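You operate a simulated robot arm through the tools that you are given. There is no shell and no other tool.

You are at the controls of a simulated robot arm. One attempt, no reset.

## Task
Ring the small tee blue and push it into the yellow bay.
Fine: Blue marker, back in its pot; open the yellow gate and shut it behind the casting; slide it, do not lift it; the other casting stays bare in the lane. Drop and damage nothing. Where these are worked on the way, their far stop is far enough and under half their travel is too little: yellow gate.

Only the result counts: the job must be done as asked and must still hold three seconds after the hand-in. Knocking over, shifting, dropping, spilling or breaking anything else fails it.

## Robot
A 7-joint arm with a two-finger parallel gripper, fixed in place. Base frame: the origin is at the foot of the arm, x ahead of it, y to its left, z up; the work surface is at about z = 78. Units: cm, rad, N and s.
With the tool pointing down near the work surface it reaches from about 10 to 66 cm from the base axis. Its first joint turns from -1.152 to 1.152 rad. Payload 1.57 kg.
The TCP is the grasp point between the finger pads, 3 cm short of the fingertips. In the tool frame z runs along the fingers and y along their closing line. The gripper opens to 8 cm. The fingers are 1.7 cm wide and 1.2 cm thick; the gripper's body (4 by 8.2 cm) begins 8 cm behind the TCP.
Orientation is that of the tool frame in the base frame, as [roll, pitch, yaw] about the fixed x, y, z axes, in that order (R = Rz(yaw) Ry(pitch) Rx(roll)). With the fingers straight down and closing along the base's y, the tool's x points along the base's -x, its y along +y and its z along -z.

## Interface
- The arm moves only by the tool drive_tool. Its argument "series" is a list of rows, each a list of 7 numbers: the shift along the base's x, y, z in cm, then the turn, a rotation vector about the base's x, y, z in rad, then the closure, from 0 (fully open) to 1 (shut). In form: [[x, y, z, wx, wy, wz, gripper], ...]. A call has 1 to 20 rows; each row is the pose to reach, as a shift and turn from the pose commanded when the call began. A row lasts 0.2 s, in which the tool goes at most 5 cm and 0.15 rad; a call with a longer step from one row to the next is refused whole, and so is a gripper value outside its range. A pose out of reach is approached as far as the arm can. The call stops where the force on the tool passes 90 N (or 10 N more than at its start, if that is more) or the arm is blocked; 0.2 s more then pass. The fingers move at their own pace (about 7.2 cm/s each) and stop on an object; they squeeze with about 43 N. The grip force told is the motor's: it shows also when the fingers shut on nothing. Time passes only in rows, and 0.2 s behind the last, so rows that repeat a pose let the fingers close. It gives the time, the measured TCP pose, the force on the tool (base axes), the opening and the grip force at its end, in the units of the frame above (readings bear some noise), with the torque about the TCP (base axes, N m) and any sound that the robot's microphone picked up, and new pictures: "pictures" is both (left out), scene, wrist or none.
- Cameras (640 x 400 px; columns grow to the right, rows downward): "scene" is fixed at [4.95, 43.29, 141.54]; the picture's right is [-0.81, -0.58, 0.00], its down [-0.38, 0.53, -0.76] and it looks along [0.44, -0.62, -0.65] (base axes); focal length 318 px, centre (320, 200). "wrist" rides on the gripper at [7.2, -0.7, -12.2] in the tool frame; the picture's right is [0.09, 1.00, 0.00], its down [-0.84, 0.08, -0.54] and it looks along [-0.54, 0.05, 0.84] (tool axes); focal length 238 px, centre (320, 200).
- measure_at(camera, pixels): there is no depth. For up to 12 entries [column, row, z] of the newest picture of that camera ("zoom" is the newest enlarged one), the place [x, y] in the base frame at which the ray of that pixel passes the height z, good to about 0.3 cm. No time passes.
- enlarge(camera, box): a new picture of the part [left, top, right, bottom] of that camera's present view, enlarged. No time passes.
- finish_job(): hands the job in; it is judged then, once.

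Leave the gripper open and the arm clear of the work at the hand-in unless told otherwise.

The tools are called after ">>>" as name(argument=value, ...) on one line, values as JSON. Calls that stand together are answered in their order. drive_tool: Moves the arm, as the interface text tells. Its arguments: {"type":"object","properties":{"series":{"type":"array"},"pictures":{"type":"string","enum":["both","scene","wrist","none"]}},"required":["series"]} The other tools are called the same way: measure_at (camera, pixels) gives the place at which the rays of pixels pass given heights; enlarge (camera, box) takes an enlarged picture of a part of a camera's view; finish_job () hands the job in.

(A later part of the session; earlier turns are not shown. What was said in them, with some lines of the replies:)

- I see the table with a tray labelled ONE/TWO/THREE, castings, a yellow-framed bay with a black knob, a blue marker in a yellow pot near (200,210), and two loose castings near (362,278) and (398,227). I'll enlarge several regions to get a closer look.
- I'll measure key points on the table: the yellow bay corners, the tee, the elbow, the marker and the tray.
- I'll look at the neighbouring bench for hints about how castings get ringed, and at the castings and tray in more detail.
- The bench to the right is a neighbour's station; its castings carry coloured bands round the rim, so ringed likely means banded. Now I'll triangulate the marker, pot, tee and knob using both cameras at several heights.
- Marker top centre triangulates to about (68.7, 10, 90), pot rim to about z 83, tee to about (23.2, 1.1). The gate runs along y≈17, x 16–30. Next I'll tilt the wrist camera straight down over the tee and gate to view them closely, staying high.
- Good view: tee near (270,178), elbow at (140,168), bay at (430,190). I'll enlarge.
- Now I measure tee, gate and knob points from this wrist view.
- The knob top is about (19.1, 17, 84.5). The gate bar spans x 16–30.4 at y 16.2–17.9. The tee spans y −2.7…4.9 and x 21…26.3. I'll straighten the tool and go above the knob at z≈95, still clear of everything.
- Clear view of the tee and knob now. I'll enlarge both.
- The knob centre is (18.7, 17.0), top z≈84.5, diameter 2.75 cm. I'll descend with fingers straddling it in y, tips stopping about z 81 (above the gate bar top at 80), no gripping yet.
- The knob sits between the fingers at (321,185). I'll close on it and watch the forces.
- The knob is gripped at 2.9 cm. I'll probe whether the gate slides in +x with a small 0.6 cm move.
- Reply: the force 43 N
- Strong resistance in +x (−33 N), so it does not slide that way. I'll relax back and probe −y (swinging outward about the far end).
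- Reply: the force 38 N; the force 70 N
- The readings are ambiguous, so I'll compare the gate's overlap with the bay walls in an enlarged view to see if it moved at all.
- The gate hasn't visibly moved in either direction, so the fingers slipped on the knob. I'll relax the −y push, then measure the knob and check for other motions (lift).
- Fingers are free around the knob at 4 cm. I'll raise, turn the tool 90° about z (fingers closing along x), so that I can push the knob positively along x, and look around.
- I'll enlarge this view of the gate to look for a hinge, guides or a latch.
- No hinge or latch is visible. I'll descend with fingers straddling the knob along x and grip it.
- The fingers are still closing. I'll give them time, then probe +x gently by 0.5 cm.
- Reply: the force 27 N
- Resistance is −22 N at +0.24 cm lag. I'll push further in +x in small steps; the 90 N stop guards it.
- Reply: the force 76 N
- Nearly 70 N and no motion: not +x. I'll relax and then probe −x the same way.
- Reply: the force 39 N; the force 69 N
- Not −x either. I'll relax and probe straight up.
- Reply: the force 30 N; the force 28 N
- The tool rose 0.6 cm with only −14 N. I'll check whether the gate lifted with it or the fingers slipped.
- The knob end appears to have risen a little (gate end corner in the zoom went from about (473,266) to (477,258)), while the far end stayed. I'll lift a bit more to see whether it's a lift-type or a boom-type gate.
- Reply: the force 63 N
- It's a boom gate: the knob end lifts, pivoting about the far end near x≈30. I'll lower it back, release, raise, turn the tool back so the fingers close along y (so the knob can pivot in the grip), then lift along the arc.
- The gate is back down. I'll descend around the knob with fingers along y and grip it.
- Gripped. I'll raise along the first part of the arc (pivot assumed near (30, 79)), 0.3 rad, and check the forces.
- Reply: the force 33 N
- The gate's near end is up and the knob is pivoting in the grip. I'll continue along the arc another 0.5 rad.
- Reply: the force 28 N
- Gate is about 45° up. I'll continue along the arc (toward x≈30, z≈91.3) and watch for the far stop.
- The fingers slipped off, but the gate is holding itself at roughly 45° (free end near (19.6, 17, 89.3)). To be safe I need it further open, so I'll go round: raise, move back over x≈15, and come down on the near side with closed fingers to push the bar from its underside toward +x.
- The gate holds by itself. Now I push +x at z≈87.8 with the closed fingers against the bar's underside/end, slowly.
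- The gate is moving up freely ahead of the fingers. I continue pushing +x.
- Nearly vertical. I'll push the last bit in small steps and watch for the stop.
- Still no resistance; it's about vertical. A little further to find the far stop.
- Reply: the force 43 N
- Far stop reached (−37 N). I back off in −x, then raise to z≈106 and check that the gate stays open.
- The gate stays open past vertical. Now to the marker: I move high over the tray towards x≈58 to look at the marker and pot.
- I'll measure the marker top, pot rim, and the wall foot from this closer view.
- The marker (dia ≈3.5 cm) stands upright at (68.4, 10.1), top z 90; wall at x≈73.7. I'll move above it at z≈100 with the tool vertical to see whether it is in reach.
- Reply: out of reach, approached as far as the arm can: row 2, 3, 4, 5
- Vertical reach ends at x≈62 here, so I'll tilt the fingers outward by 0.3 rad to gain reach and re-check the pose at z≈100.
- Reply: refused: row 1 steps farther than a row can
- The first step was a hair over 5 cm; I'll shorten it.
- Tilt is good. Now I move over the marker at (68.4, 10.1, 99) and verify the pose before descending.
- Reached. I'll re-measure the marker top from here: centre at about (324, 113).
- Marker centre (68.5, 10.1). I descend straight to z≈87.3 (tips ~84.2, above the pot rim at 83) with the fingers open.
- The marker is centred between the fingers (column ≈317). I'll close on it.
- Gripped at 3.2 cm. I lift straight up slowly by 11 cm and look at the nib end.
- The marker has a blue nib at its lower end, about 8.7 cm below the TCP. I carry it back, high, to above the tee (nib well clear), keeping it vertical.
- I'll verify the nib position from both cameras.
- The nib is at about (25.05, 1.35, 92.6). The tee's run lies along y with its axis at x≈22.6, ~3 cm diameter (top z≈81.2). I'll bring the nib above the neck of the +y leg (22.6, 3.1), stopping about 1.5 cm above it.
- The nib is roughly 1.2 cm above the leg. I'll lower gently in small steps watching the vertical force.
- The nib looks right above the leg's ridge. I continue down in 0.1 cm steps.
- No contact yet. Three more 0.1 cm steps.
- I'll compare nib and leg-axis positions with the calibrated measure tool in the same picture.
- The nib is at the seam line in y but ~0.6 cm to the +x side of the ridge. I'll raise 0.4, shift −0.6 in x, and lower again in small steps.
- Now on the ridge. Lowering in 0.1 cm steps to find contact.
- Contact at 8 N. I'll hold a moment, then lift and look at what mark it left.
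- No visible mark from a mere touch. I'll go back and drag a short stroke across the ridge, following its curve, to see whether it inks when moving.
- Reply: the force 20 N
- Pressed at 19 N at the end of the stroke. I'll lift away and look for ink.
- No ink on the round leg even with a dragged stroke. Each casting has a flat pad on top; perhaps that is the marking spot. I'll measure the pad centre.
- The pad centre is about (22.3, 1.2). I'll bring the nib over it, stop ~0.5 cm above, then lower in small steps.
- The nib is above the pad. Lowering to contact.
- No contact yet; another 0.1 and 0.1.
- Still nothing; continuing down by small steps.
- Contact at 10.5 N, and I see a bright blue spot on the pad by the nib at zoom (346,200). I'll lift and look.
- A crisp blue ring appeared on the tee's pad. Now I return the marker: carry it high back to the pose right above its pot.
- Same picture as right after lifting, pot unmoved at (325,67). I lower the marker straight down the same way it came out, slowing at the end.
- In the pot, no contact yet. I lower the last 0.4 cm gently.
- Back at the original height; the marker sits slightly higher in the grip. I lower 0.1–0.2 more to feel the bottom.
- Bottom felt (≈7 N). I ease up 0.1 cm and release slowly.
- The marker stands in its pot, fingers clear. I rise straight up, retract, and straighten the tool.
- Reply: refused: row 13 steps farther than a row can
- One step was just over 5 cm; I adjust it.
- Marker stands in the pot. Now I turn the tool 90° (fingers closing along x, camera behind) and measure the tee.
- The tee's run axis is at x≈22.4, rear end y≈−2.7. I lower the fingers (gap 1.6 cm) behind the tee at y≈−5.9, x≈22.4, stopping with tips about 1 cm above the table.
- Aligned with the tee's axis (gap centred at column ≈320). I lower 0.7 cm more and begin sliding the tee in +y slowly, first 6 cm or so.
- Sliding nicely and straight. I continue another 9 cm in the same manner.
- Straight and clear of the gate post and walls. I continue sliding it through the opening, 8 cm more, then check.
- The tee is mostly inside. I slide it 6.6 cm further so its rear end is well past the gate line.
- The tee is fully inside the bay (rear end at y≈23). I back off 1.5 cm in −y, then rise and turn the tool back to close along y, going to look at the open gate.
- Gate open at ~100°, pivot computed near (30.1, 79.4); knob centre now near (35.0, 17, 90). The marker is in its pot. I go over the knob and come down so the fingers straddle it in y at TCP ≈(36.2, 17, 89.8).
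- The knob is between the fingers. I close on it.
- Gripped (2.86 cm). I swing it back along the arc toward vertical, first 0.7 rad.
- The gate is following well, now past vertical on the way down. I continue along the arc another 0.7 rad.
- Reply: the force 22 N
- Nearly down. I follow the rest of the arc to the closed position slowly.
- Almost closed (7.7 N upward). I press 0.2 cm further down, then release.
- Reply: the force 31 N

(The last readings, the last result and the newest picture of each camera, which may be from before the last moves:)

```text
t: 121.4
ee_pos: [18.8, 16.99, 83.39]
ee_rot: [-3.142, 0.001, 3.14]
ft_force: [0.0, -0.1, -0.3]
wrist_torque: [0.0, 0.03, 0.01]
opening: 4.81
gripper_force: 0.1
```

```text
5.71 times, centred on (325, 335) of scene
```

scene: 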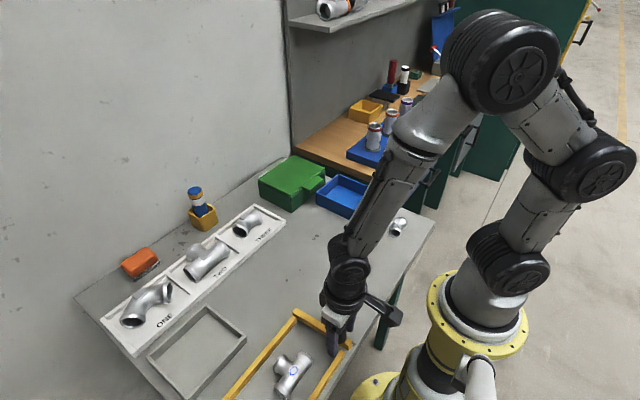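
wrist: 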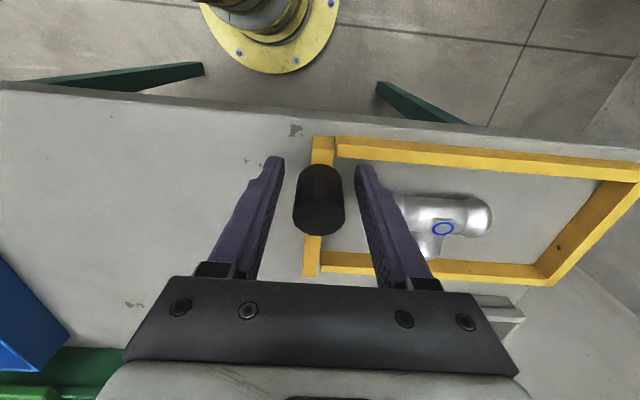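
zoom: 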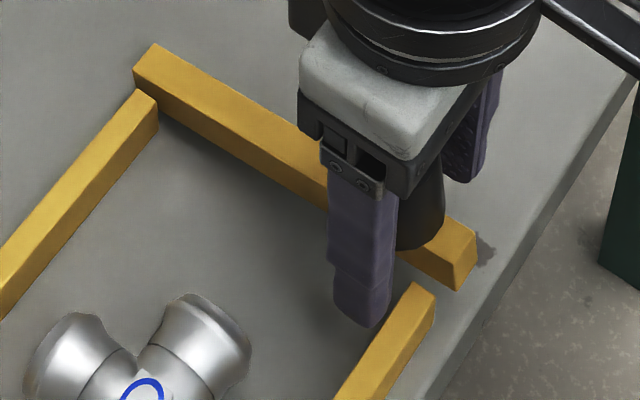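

The gate's end is still about 1 cm high. I'll raise above the knob, close the fingers, and press the knob down from the top gently.

>>> drive_tool(series=[[0, 0, 2.5, 0, 0, 0, 0.4], [0, 0, 6, 0, 0, 0, 0.4], [0, 0, 8.5, 0, 0, 0, 0.4], [0, 0, 8.5, 0, 0, 0, 0.7], [0, 0, 8.5, 0, 0, 0, 1], [0, 0, 8.5, 0, 0, 0, 1], [0, 0, 8.5, 0, 0, 0, 1]])

>>> enlarge(camera="scene", box=[285, 290, 365, 370])

>>> enlarge(camera="wrist", box=[260, 90, 400, 230])

```text
t: 123.0
ee_pos: [18.75, 17.03, 91.98]
ee_rot: [3.14, -0.002, 3.141]
ft_force: [-0.5, 0.2, 0.7]
wrist_torque: [0.01, 0.01, 0.01]
opening: 0.01
gripper_force: 21.5
```

scene: 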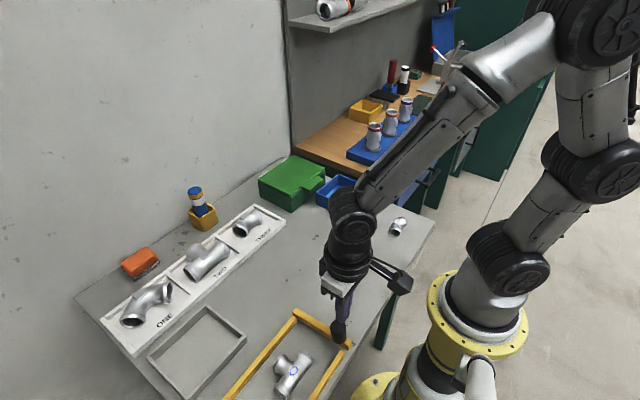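
wrist: 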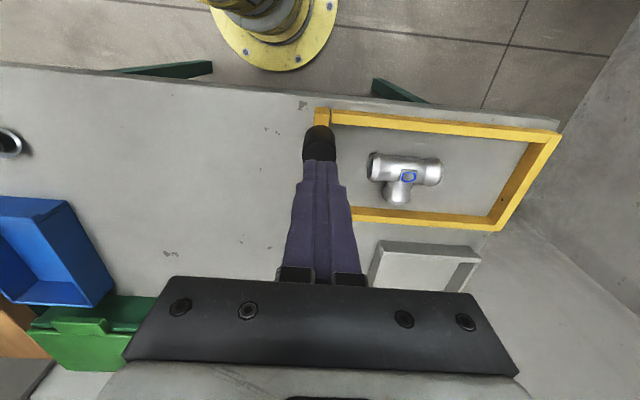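

```text
5.00 times, centred on (325, 330) of scene
```

zoom: 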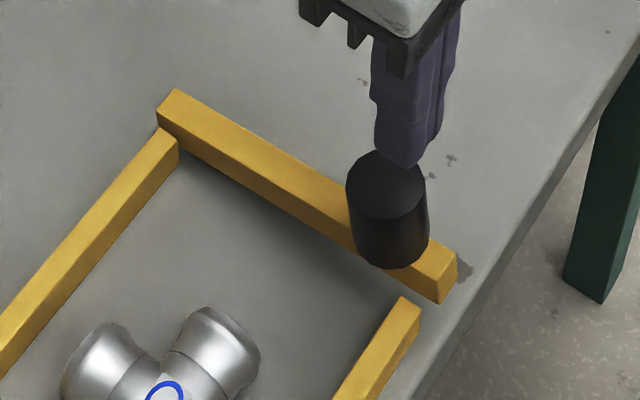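

```text
2.86 times, centred on (330, 160) of wrist
```

zoom: 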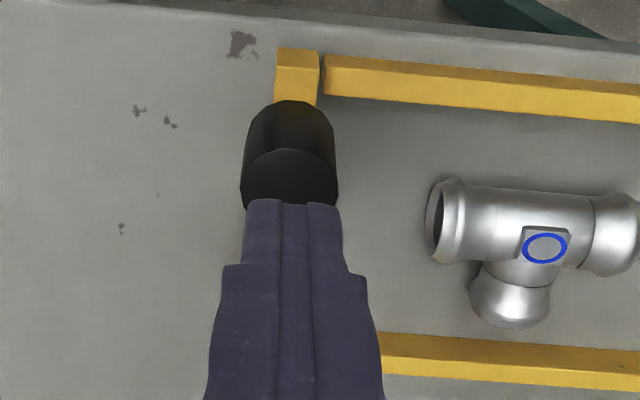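

Fingers are centred above the knob. I lower and press it down in small steps, watching the force.

>>> drive_tool(series=[[0, 0, -1.5, 0, 0, 0, 1], [0, 0, -2.5, 0, 0, 0, 1], [0, 0, -3.0, 0, 0, 0, 1], [0, 0, -3.3, 0, 0, 0, 1], [0, 0, -3.6, 0, 0, 0, 1], [0, 0, -3.8, 0, 0, 0, 1], [0, 0, -3.8, 0, 0, 0, 1]])

>>> enlarge(camera="scene", box=[285, 290, 365, 370])

```text
t: 124.6
ee_pos: [18.76, 16.96, 88.15]
ee_rot: [3.141, -0.001, -3.141]
ft_force: [0.5, -0.2, 0.8]
wrist_torque: [0.0, 0.02, -0.01]
opening: 0.05
gripper_force: 20.8
```

scene: 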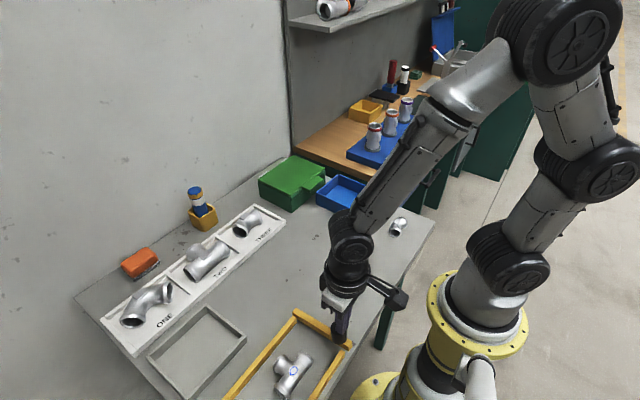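
wrist: 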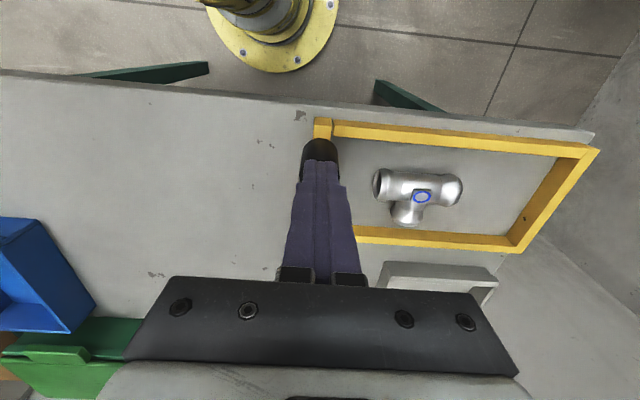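

```text
5.00 times, centred on (325, 330) of scene
```

zoom: 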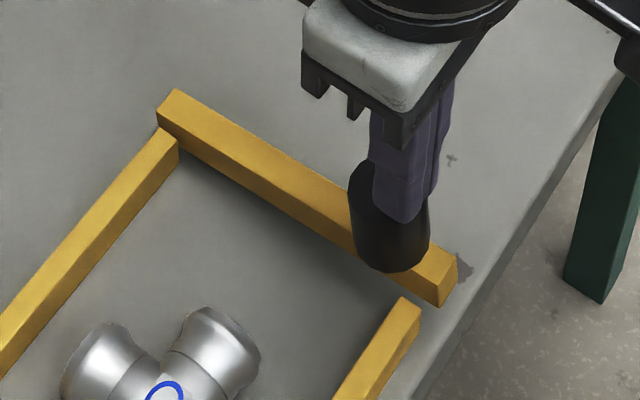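

Barely touching yet. I continue pressing down in 0.15 cm steps.

>>> drive_tool(series=[[0.1, 0, -0.15, 0, 0, 0, 1], [0.2, 0, -0.3, 0, 0, 0, 1], [0.2, 0, -0.45, 0, 0, 0, 1], [0.2, 0, -0.6, 0, 0, 0, 1], [0.2, 0, -0.6, 0, 0, 0, 1]])

>>> enlarge(camera="scene", box=[285, 290, 365, 370])

```text
t: 125.8
ee_pos: [18.74, 16.83, 87.47]
ee_rot: [-3.141, 0.0, 3.141]
ft_force: [0.4, -0.7, 0.7]
wrist_torque: [0.0, 0.0, -0.02]
opening: 0.0
gripper_force: 21.3
```

scene: 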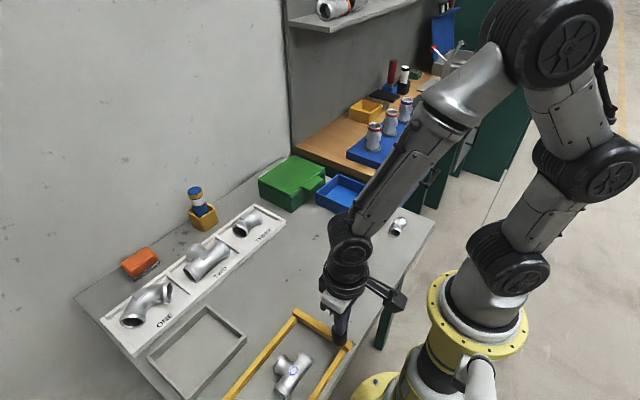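
wrist: 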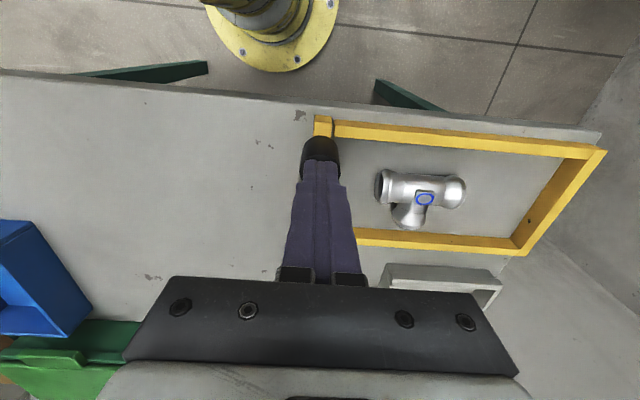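

```text
5.00 times, centred on (325, 330) of scene
```

zoom: 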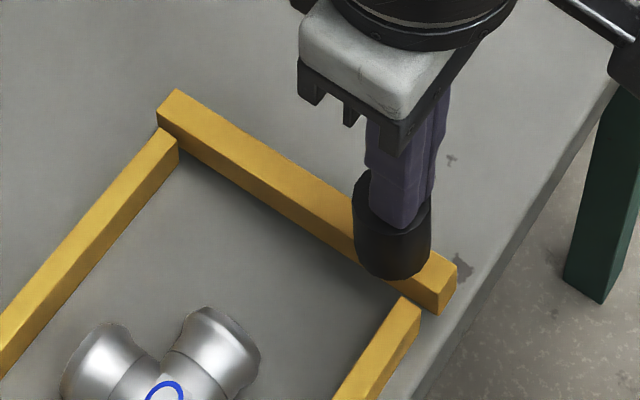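

The gate is going down with the press; it's still about 0.5 cm high. I continue.

>>> drive_tool(series=[[0, 0, -0.15, 0, 0, 0, 1], [0, 0, -0.3, 0, 0, 0, 1], [0, 0, -0.45, 0, 0, 0, 1], [0, 0, -0.6, 0, 0, 0, 1], [0, 0, -0.6, 0, 0, 0, 1]])

>>> enlarge(camera="scene", box=[285, 300, 365, 370])

```text
t: 127.0
ee_pos: [18.9, 17.12, 86.9]
ee_rot: [-3.142, -0.001, -3.141]
ft_force: [1.0, 0.1, 1.2]
wrist_torque: [-0.02, 0.02, -0.02]
opening: 0.0
gripper_force: 21.4
```

scene: 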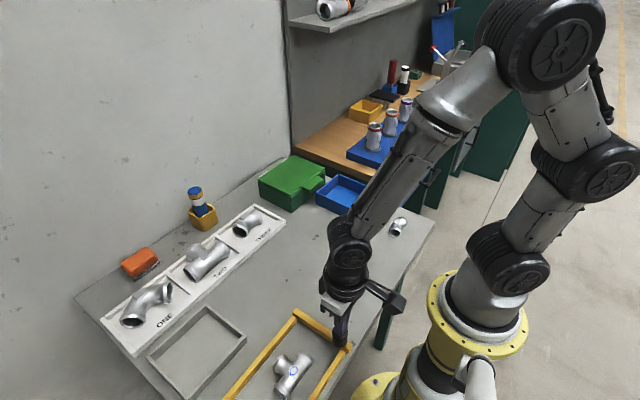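
wrist: 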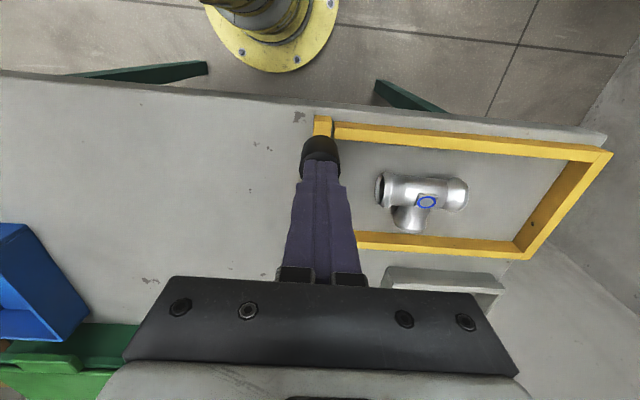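

```text
5.71 times, centred on (325, 335) of scene
```

zoom: 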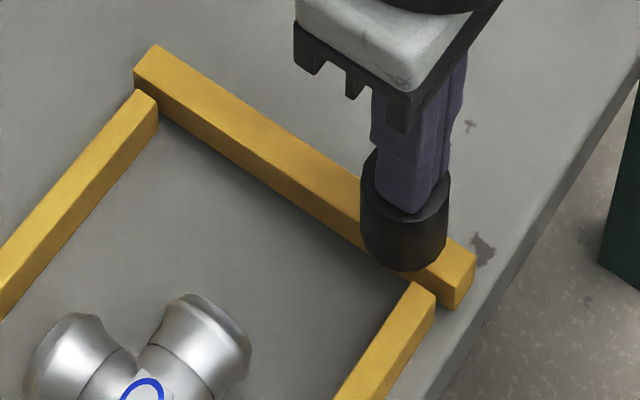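

Very close to the original closed picture. I press on until a firm stop is felt.

>>> drive_tool(series=[[0, 0, -0.1, 0, 0, 0, 1], [0, 0, -0.2, 0, 0, 0, 1], [0, 0, -0.3, 0, 0, 0, 1], [0, 0, -0.3, 0, 0, 0, 1]], pictures="scene")

>>> enlarge(camera="scene", box=[285, 300, 365, 370])

```text
t: 128.0
ee_pos: [19.05, 16.99, 86.67]
ee_rot: [-3.141, 0.0, 3.142]
ft_force: [-0.6, 1.0, 0.8]
wrist_torque: [-0.01, 0.01, 0.0]
opening: 0.0
gripper_force: 21.3
```

scene: 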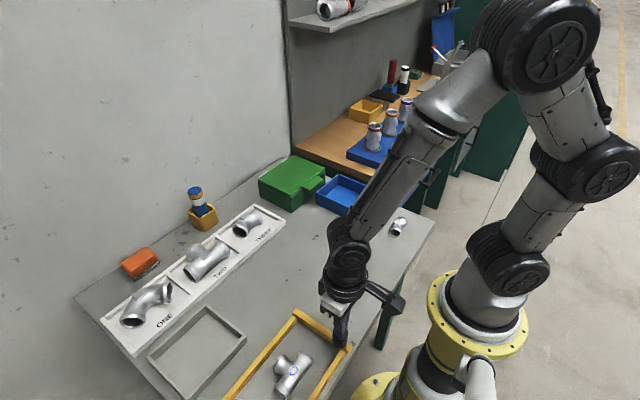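

```text
5.71 times, centred on (325, 335) of scene
```

zoom: 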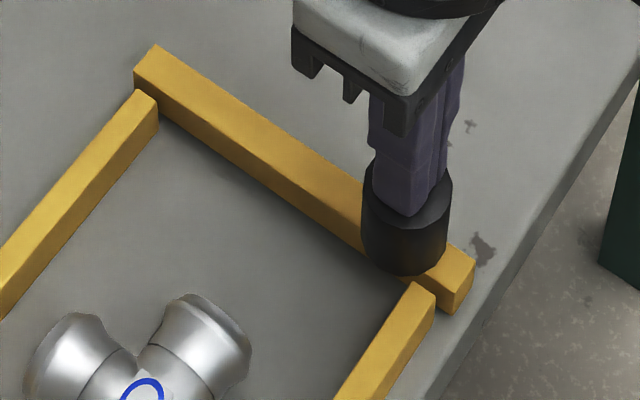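

It matches the closed picture ((473,262)/(452,313)). One more slight press to feel the stop.

>>> drive_tool(series=[[0, 0, -0.1, 0, 0, 0, 1], [0, 0, -0.2, 0, 0, 0, 1], [0, 0, -0.2, 0, 0, 0, 1]], pictures="none")

>>> drive_tool(series=[[0, 0, -0.1, 0, 0, 0, 1], [0, 0, -0.2, 0, 0, 0, 1], [0, 0, -0.2, 0, 0, 0, 1]], pictures="scene")

>>> enlarge(camera="scene", box=[285, 300, 365, 370])

```text
t: 128.8
ee_pos: [18.95, 17.05, 86.56]
ee_rot: [3.142, 0.001, 3.141]
ft_force: [-1.3, -11.8, 29.0]
wrist_torque: [-0.32, -0.12, -0.1]
opening: 0.0
gripper_force: 21.2
```

```text
t: 129.6
ee_pos: [18.89, 17.09, 86.55]
ee_rot: [3.14, 0.0, 3.141]
ft_force: [-22.7, 0.3, 60.0]
wrist_torque: [-0.02, 0.33, 0.1]
opening: 0.01
gripper_force: 21.3
```

scene: 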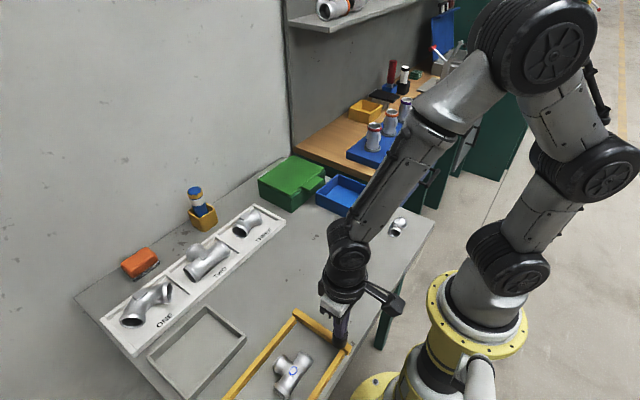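

```text
5.71 times, centred on (325, 335) of scene
```

zoom: 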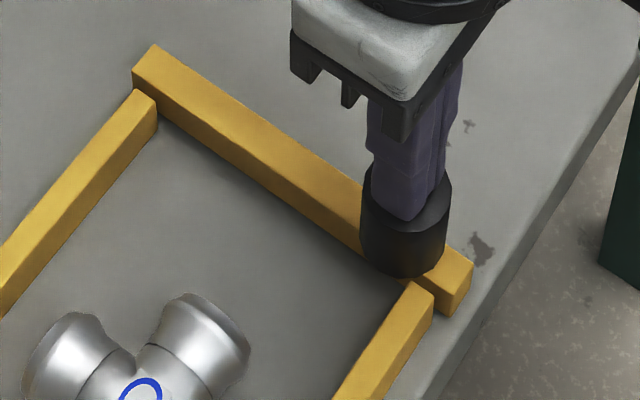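

The stop is firm (60 N): the gate is shut. I raise straight up, open the gripper and move clear, then inspect everything.

>>> drive_tool(series=[[0, 0, 0.5, 0, 0, 0, 1], [0, 0, 2, 0, 0, 0, 1], [0, 0, 5, 0, 0, 0, 1], [0, 0, 9, 0, 0, 0, 0.7], [2, -1, 13, 0, 0, 0, 0.4], [5, -3, 16, 0, 0, 0, 0.2], [8, -5, 19, 0, 0, 0, 0], [11, -7, 22, 0, 0, 0, 0], [14, -9, 25, 0, 0, 0, 0], [16, -11, 28, 0, 0, 0, 0], [16, -11, 28, 0, 0, 0, 0]])

>>> enlarge(camera="scene", box=[220, 200, 440, 400])

>>> enlarge(camera="scene", box=[80, 160, 320, 360])

>>> enlarge(camera="wrist", box=[280, 0, 600, 200])

>>> enlarge(camera="scene", box=[285, 300, 365, 370])

```text
t: 132.0
ee_pos: [34.88, 6.07, 114.51]
ee_rot: [-3.141, 0.001, -3.141]
ft_force: [0.0, 0.1, 0.2]
wrist_torque: [0.02, -0.02, 0.01]
opening: 7.98
gripper_force: 0.0
```

scene: 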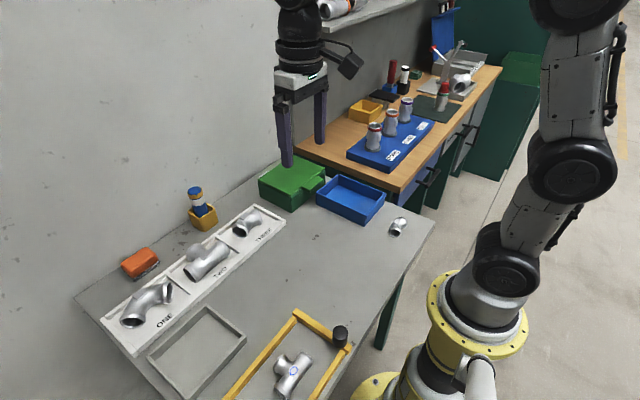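
wrist: 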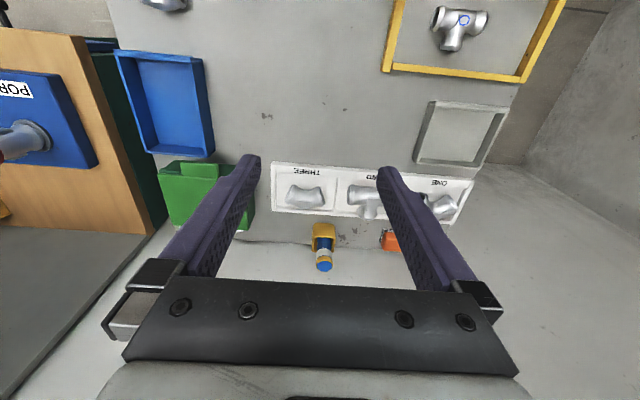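

```text
2.00 times, centred on (330, 300) of scene
```

zoom: 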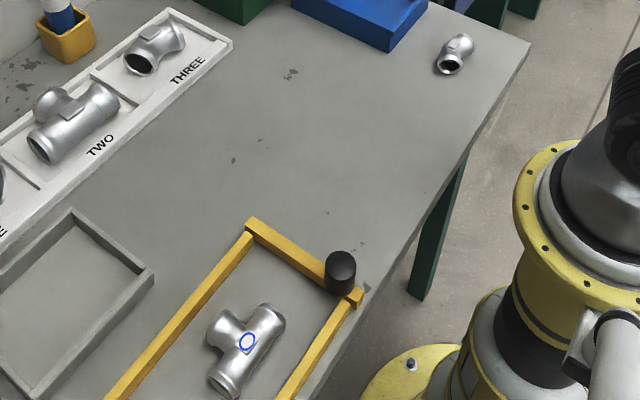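

```text
2.00 times, centred on (200, 260) of scene
```

zoom: 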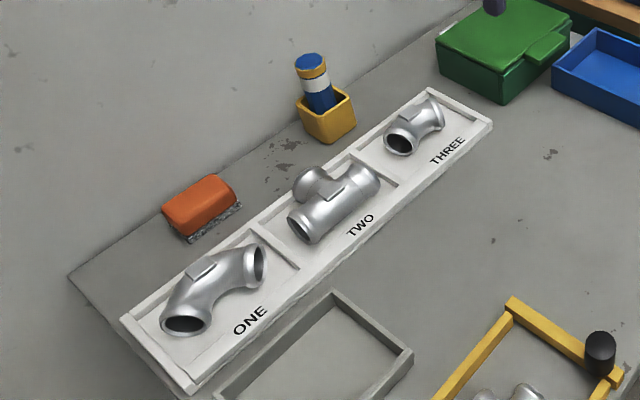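

```text
2.00 times, centred on (440, 100) of wrist
```

zoom: 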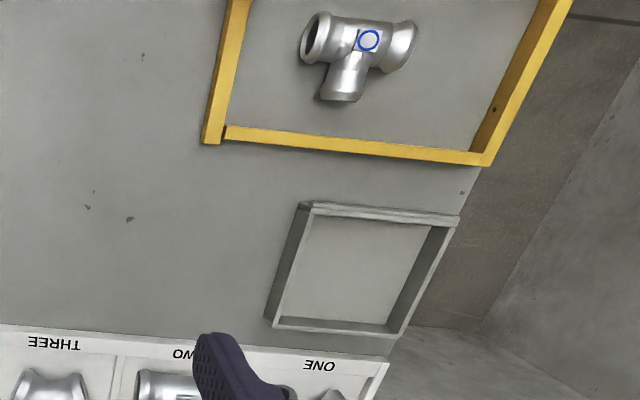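

```text
5.71 times, centred on (325, 335) of scene
```

zoom: 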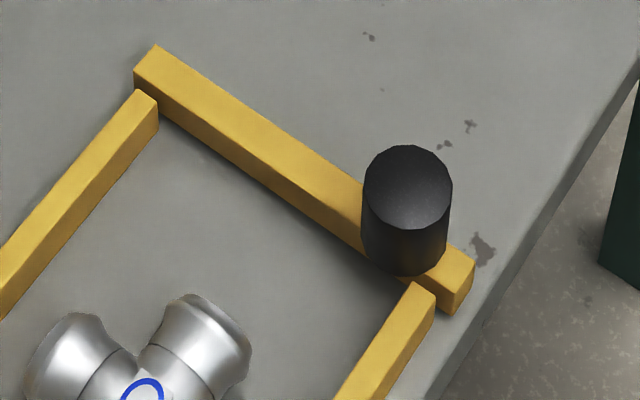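

The gate matches its original shut picture. The blue-ringed tee is inside the yellow bay, and the elbow is bare and unmoved in the lane. The marker is back in its pot, the gripper is open and the arm is clear, so I'm handing in the job.

>>> finish_job()

```text
The job is handed in.
```

I've handed the job in. The small tee has a blue ring and is in the yellow bay, with the gate shut behind it. The hand-in gave no verdict, so this comes from my last pictures and readings.

- **Ring:** the blue ring is on the flat pad on top of the tee. Before finding that spot, I touched the nib to one leg and dragged a short stroke. Neither left any visible ink.
- **Gate:** I opened it to its far stop. To shut it, I pressed it down onto its stop, and it now matches the starting picture. At the start I pushed and pulled on the knob with up to about 70 N to find that the gate lifts, and saw no damage from that.
- **Sliding:** I pushed the tee along the table into the bay without lifting it. Its rear end is about 5 cm past the gate.
- **Marker:** it is standing upright in its pot, and the pot has not moved.
- **Other casting:** the elbow is still in the lane, unmarked and where it was.

I left the gripper open and the arm raised clear of the work.
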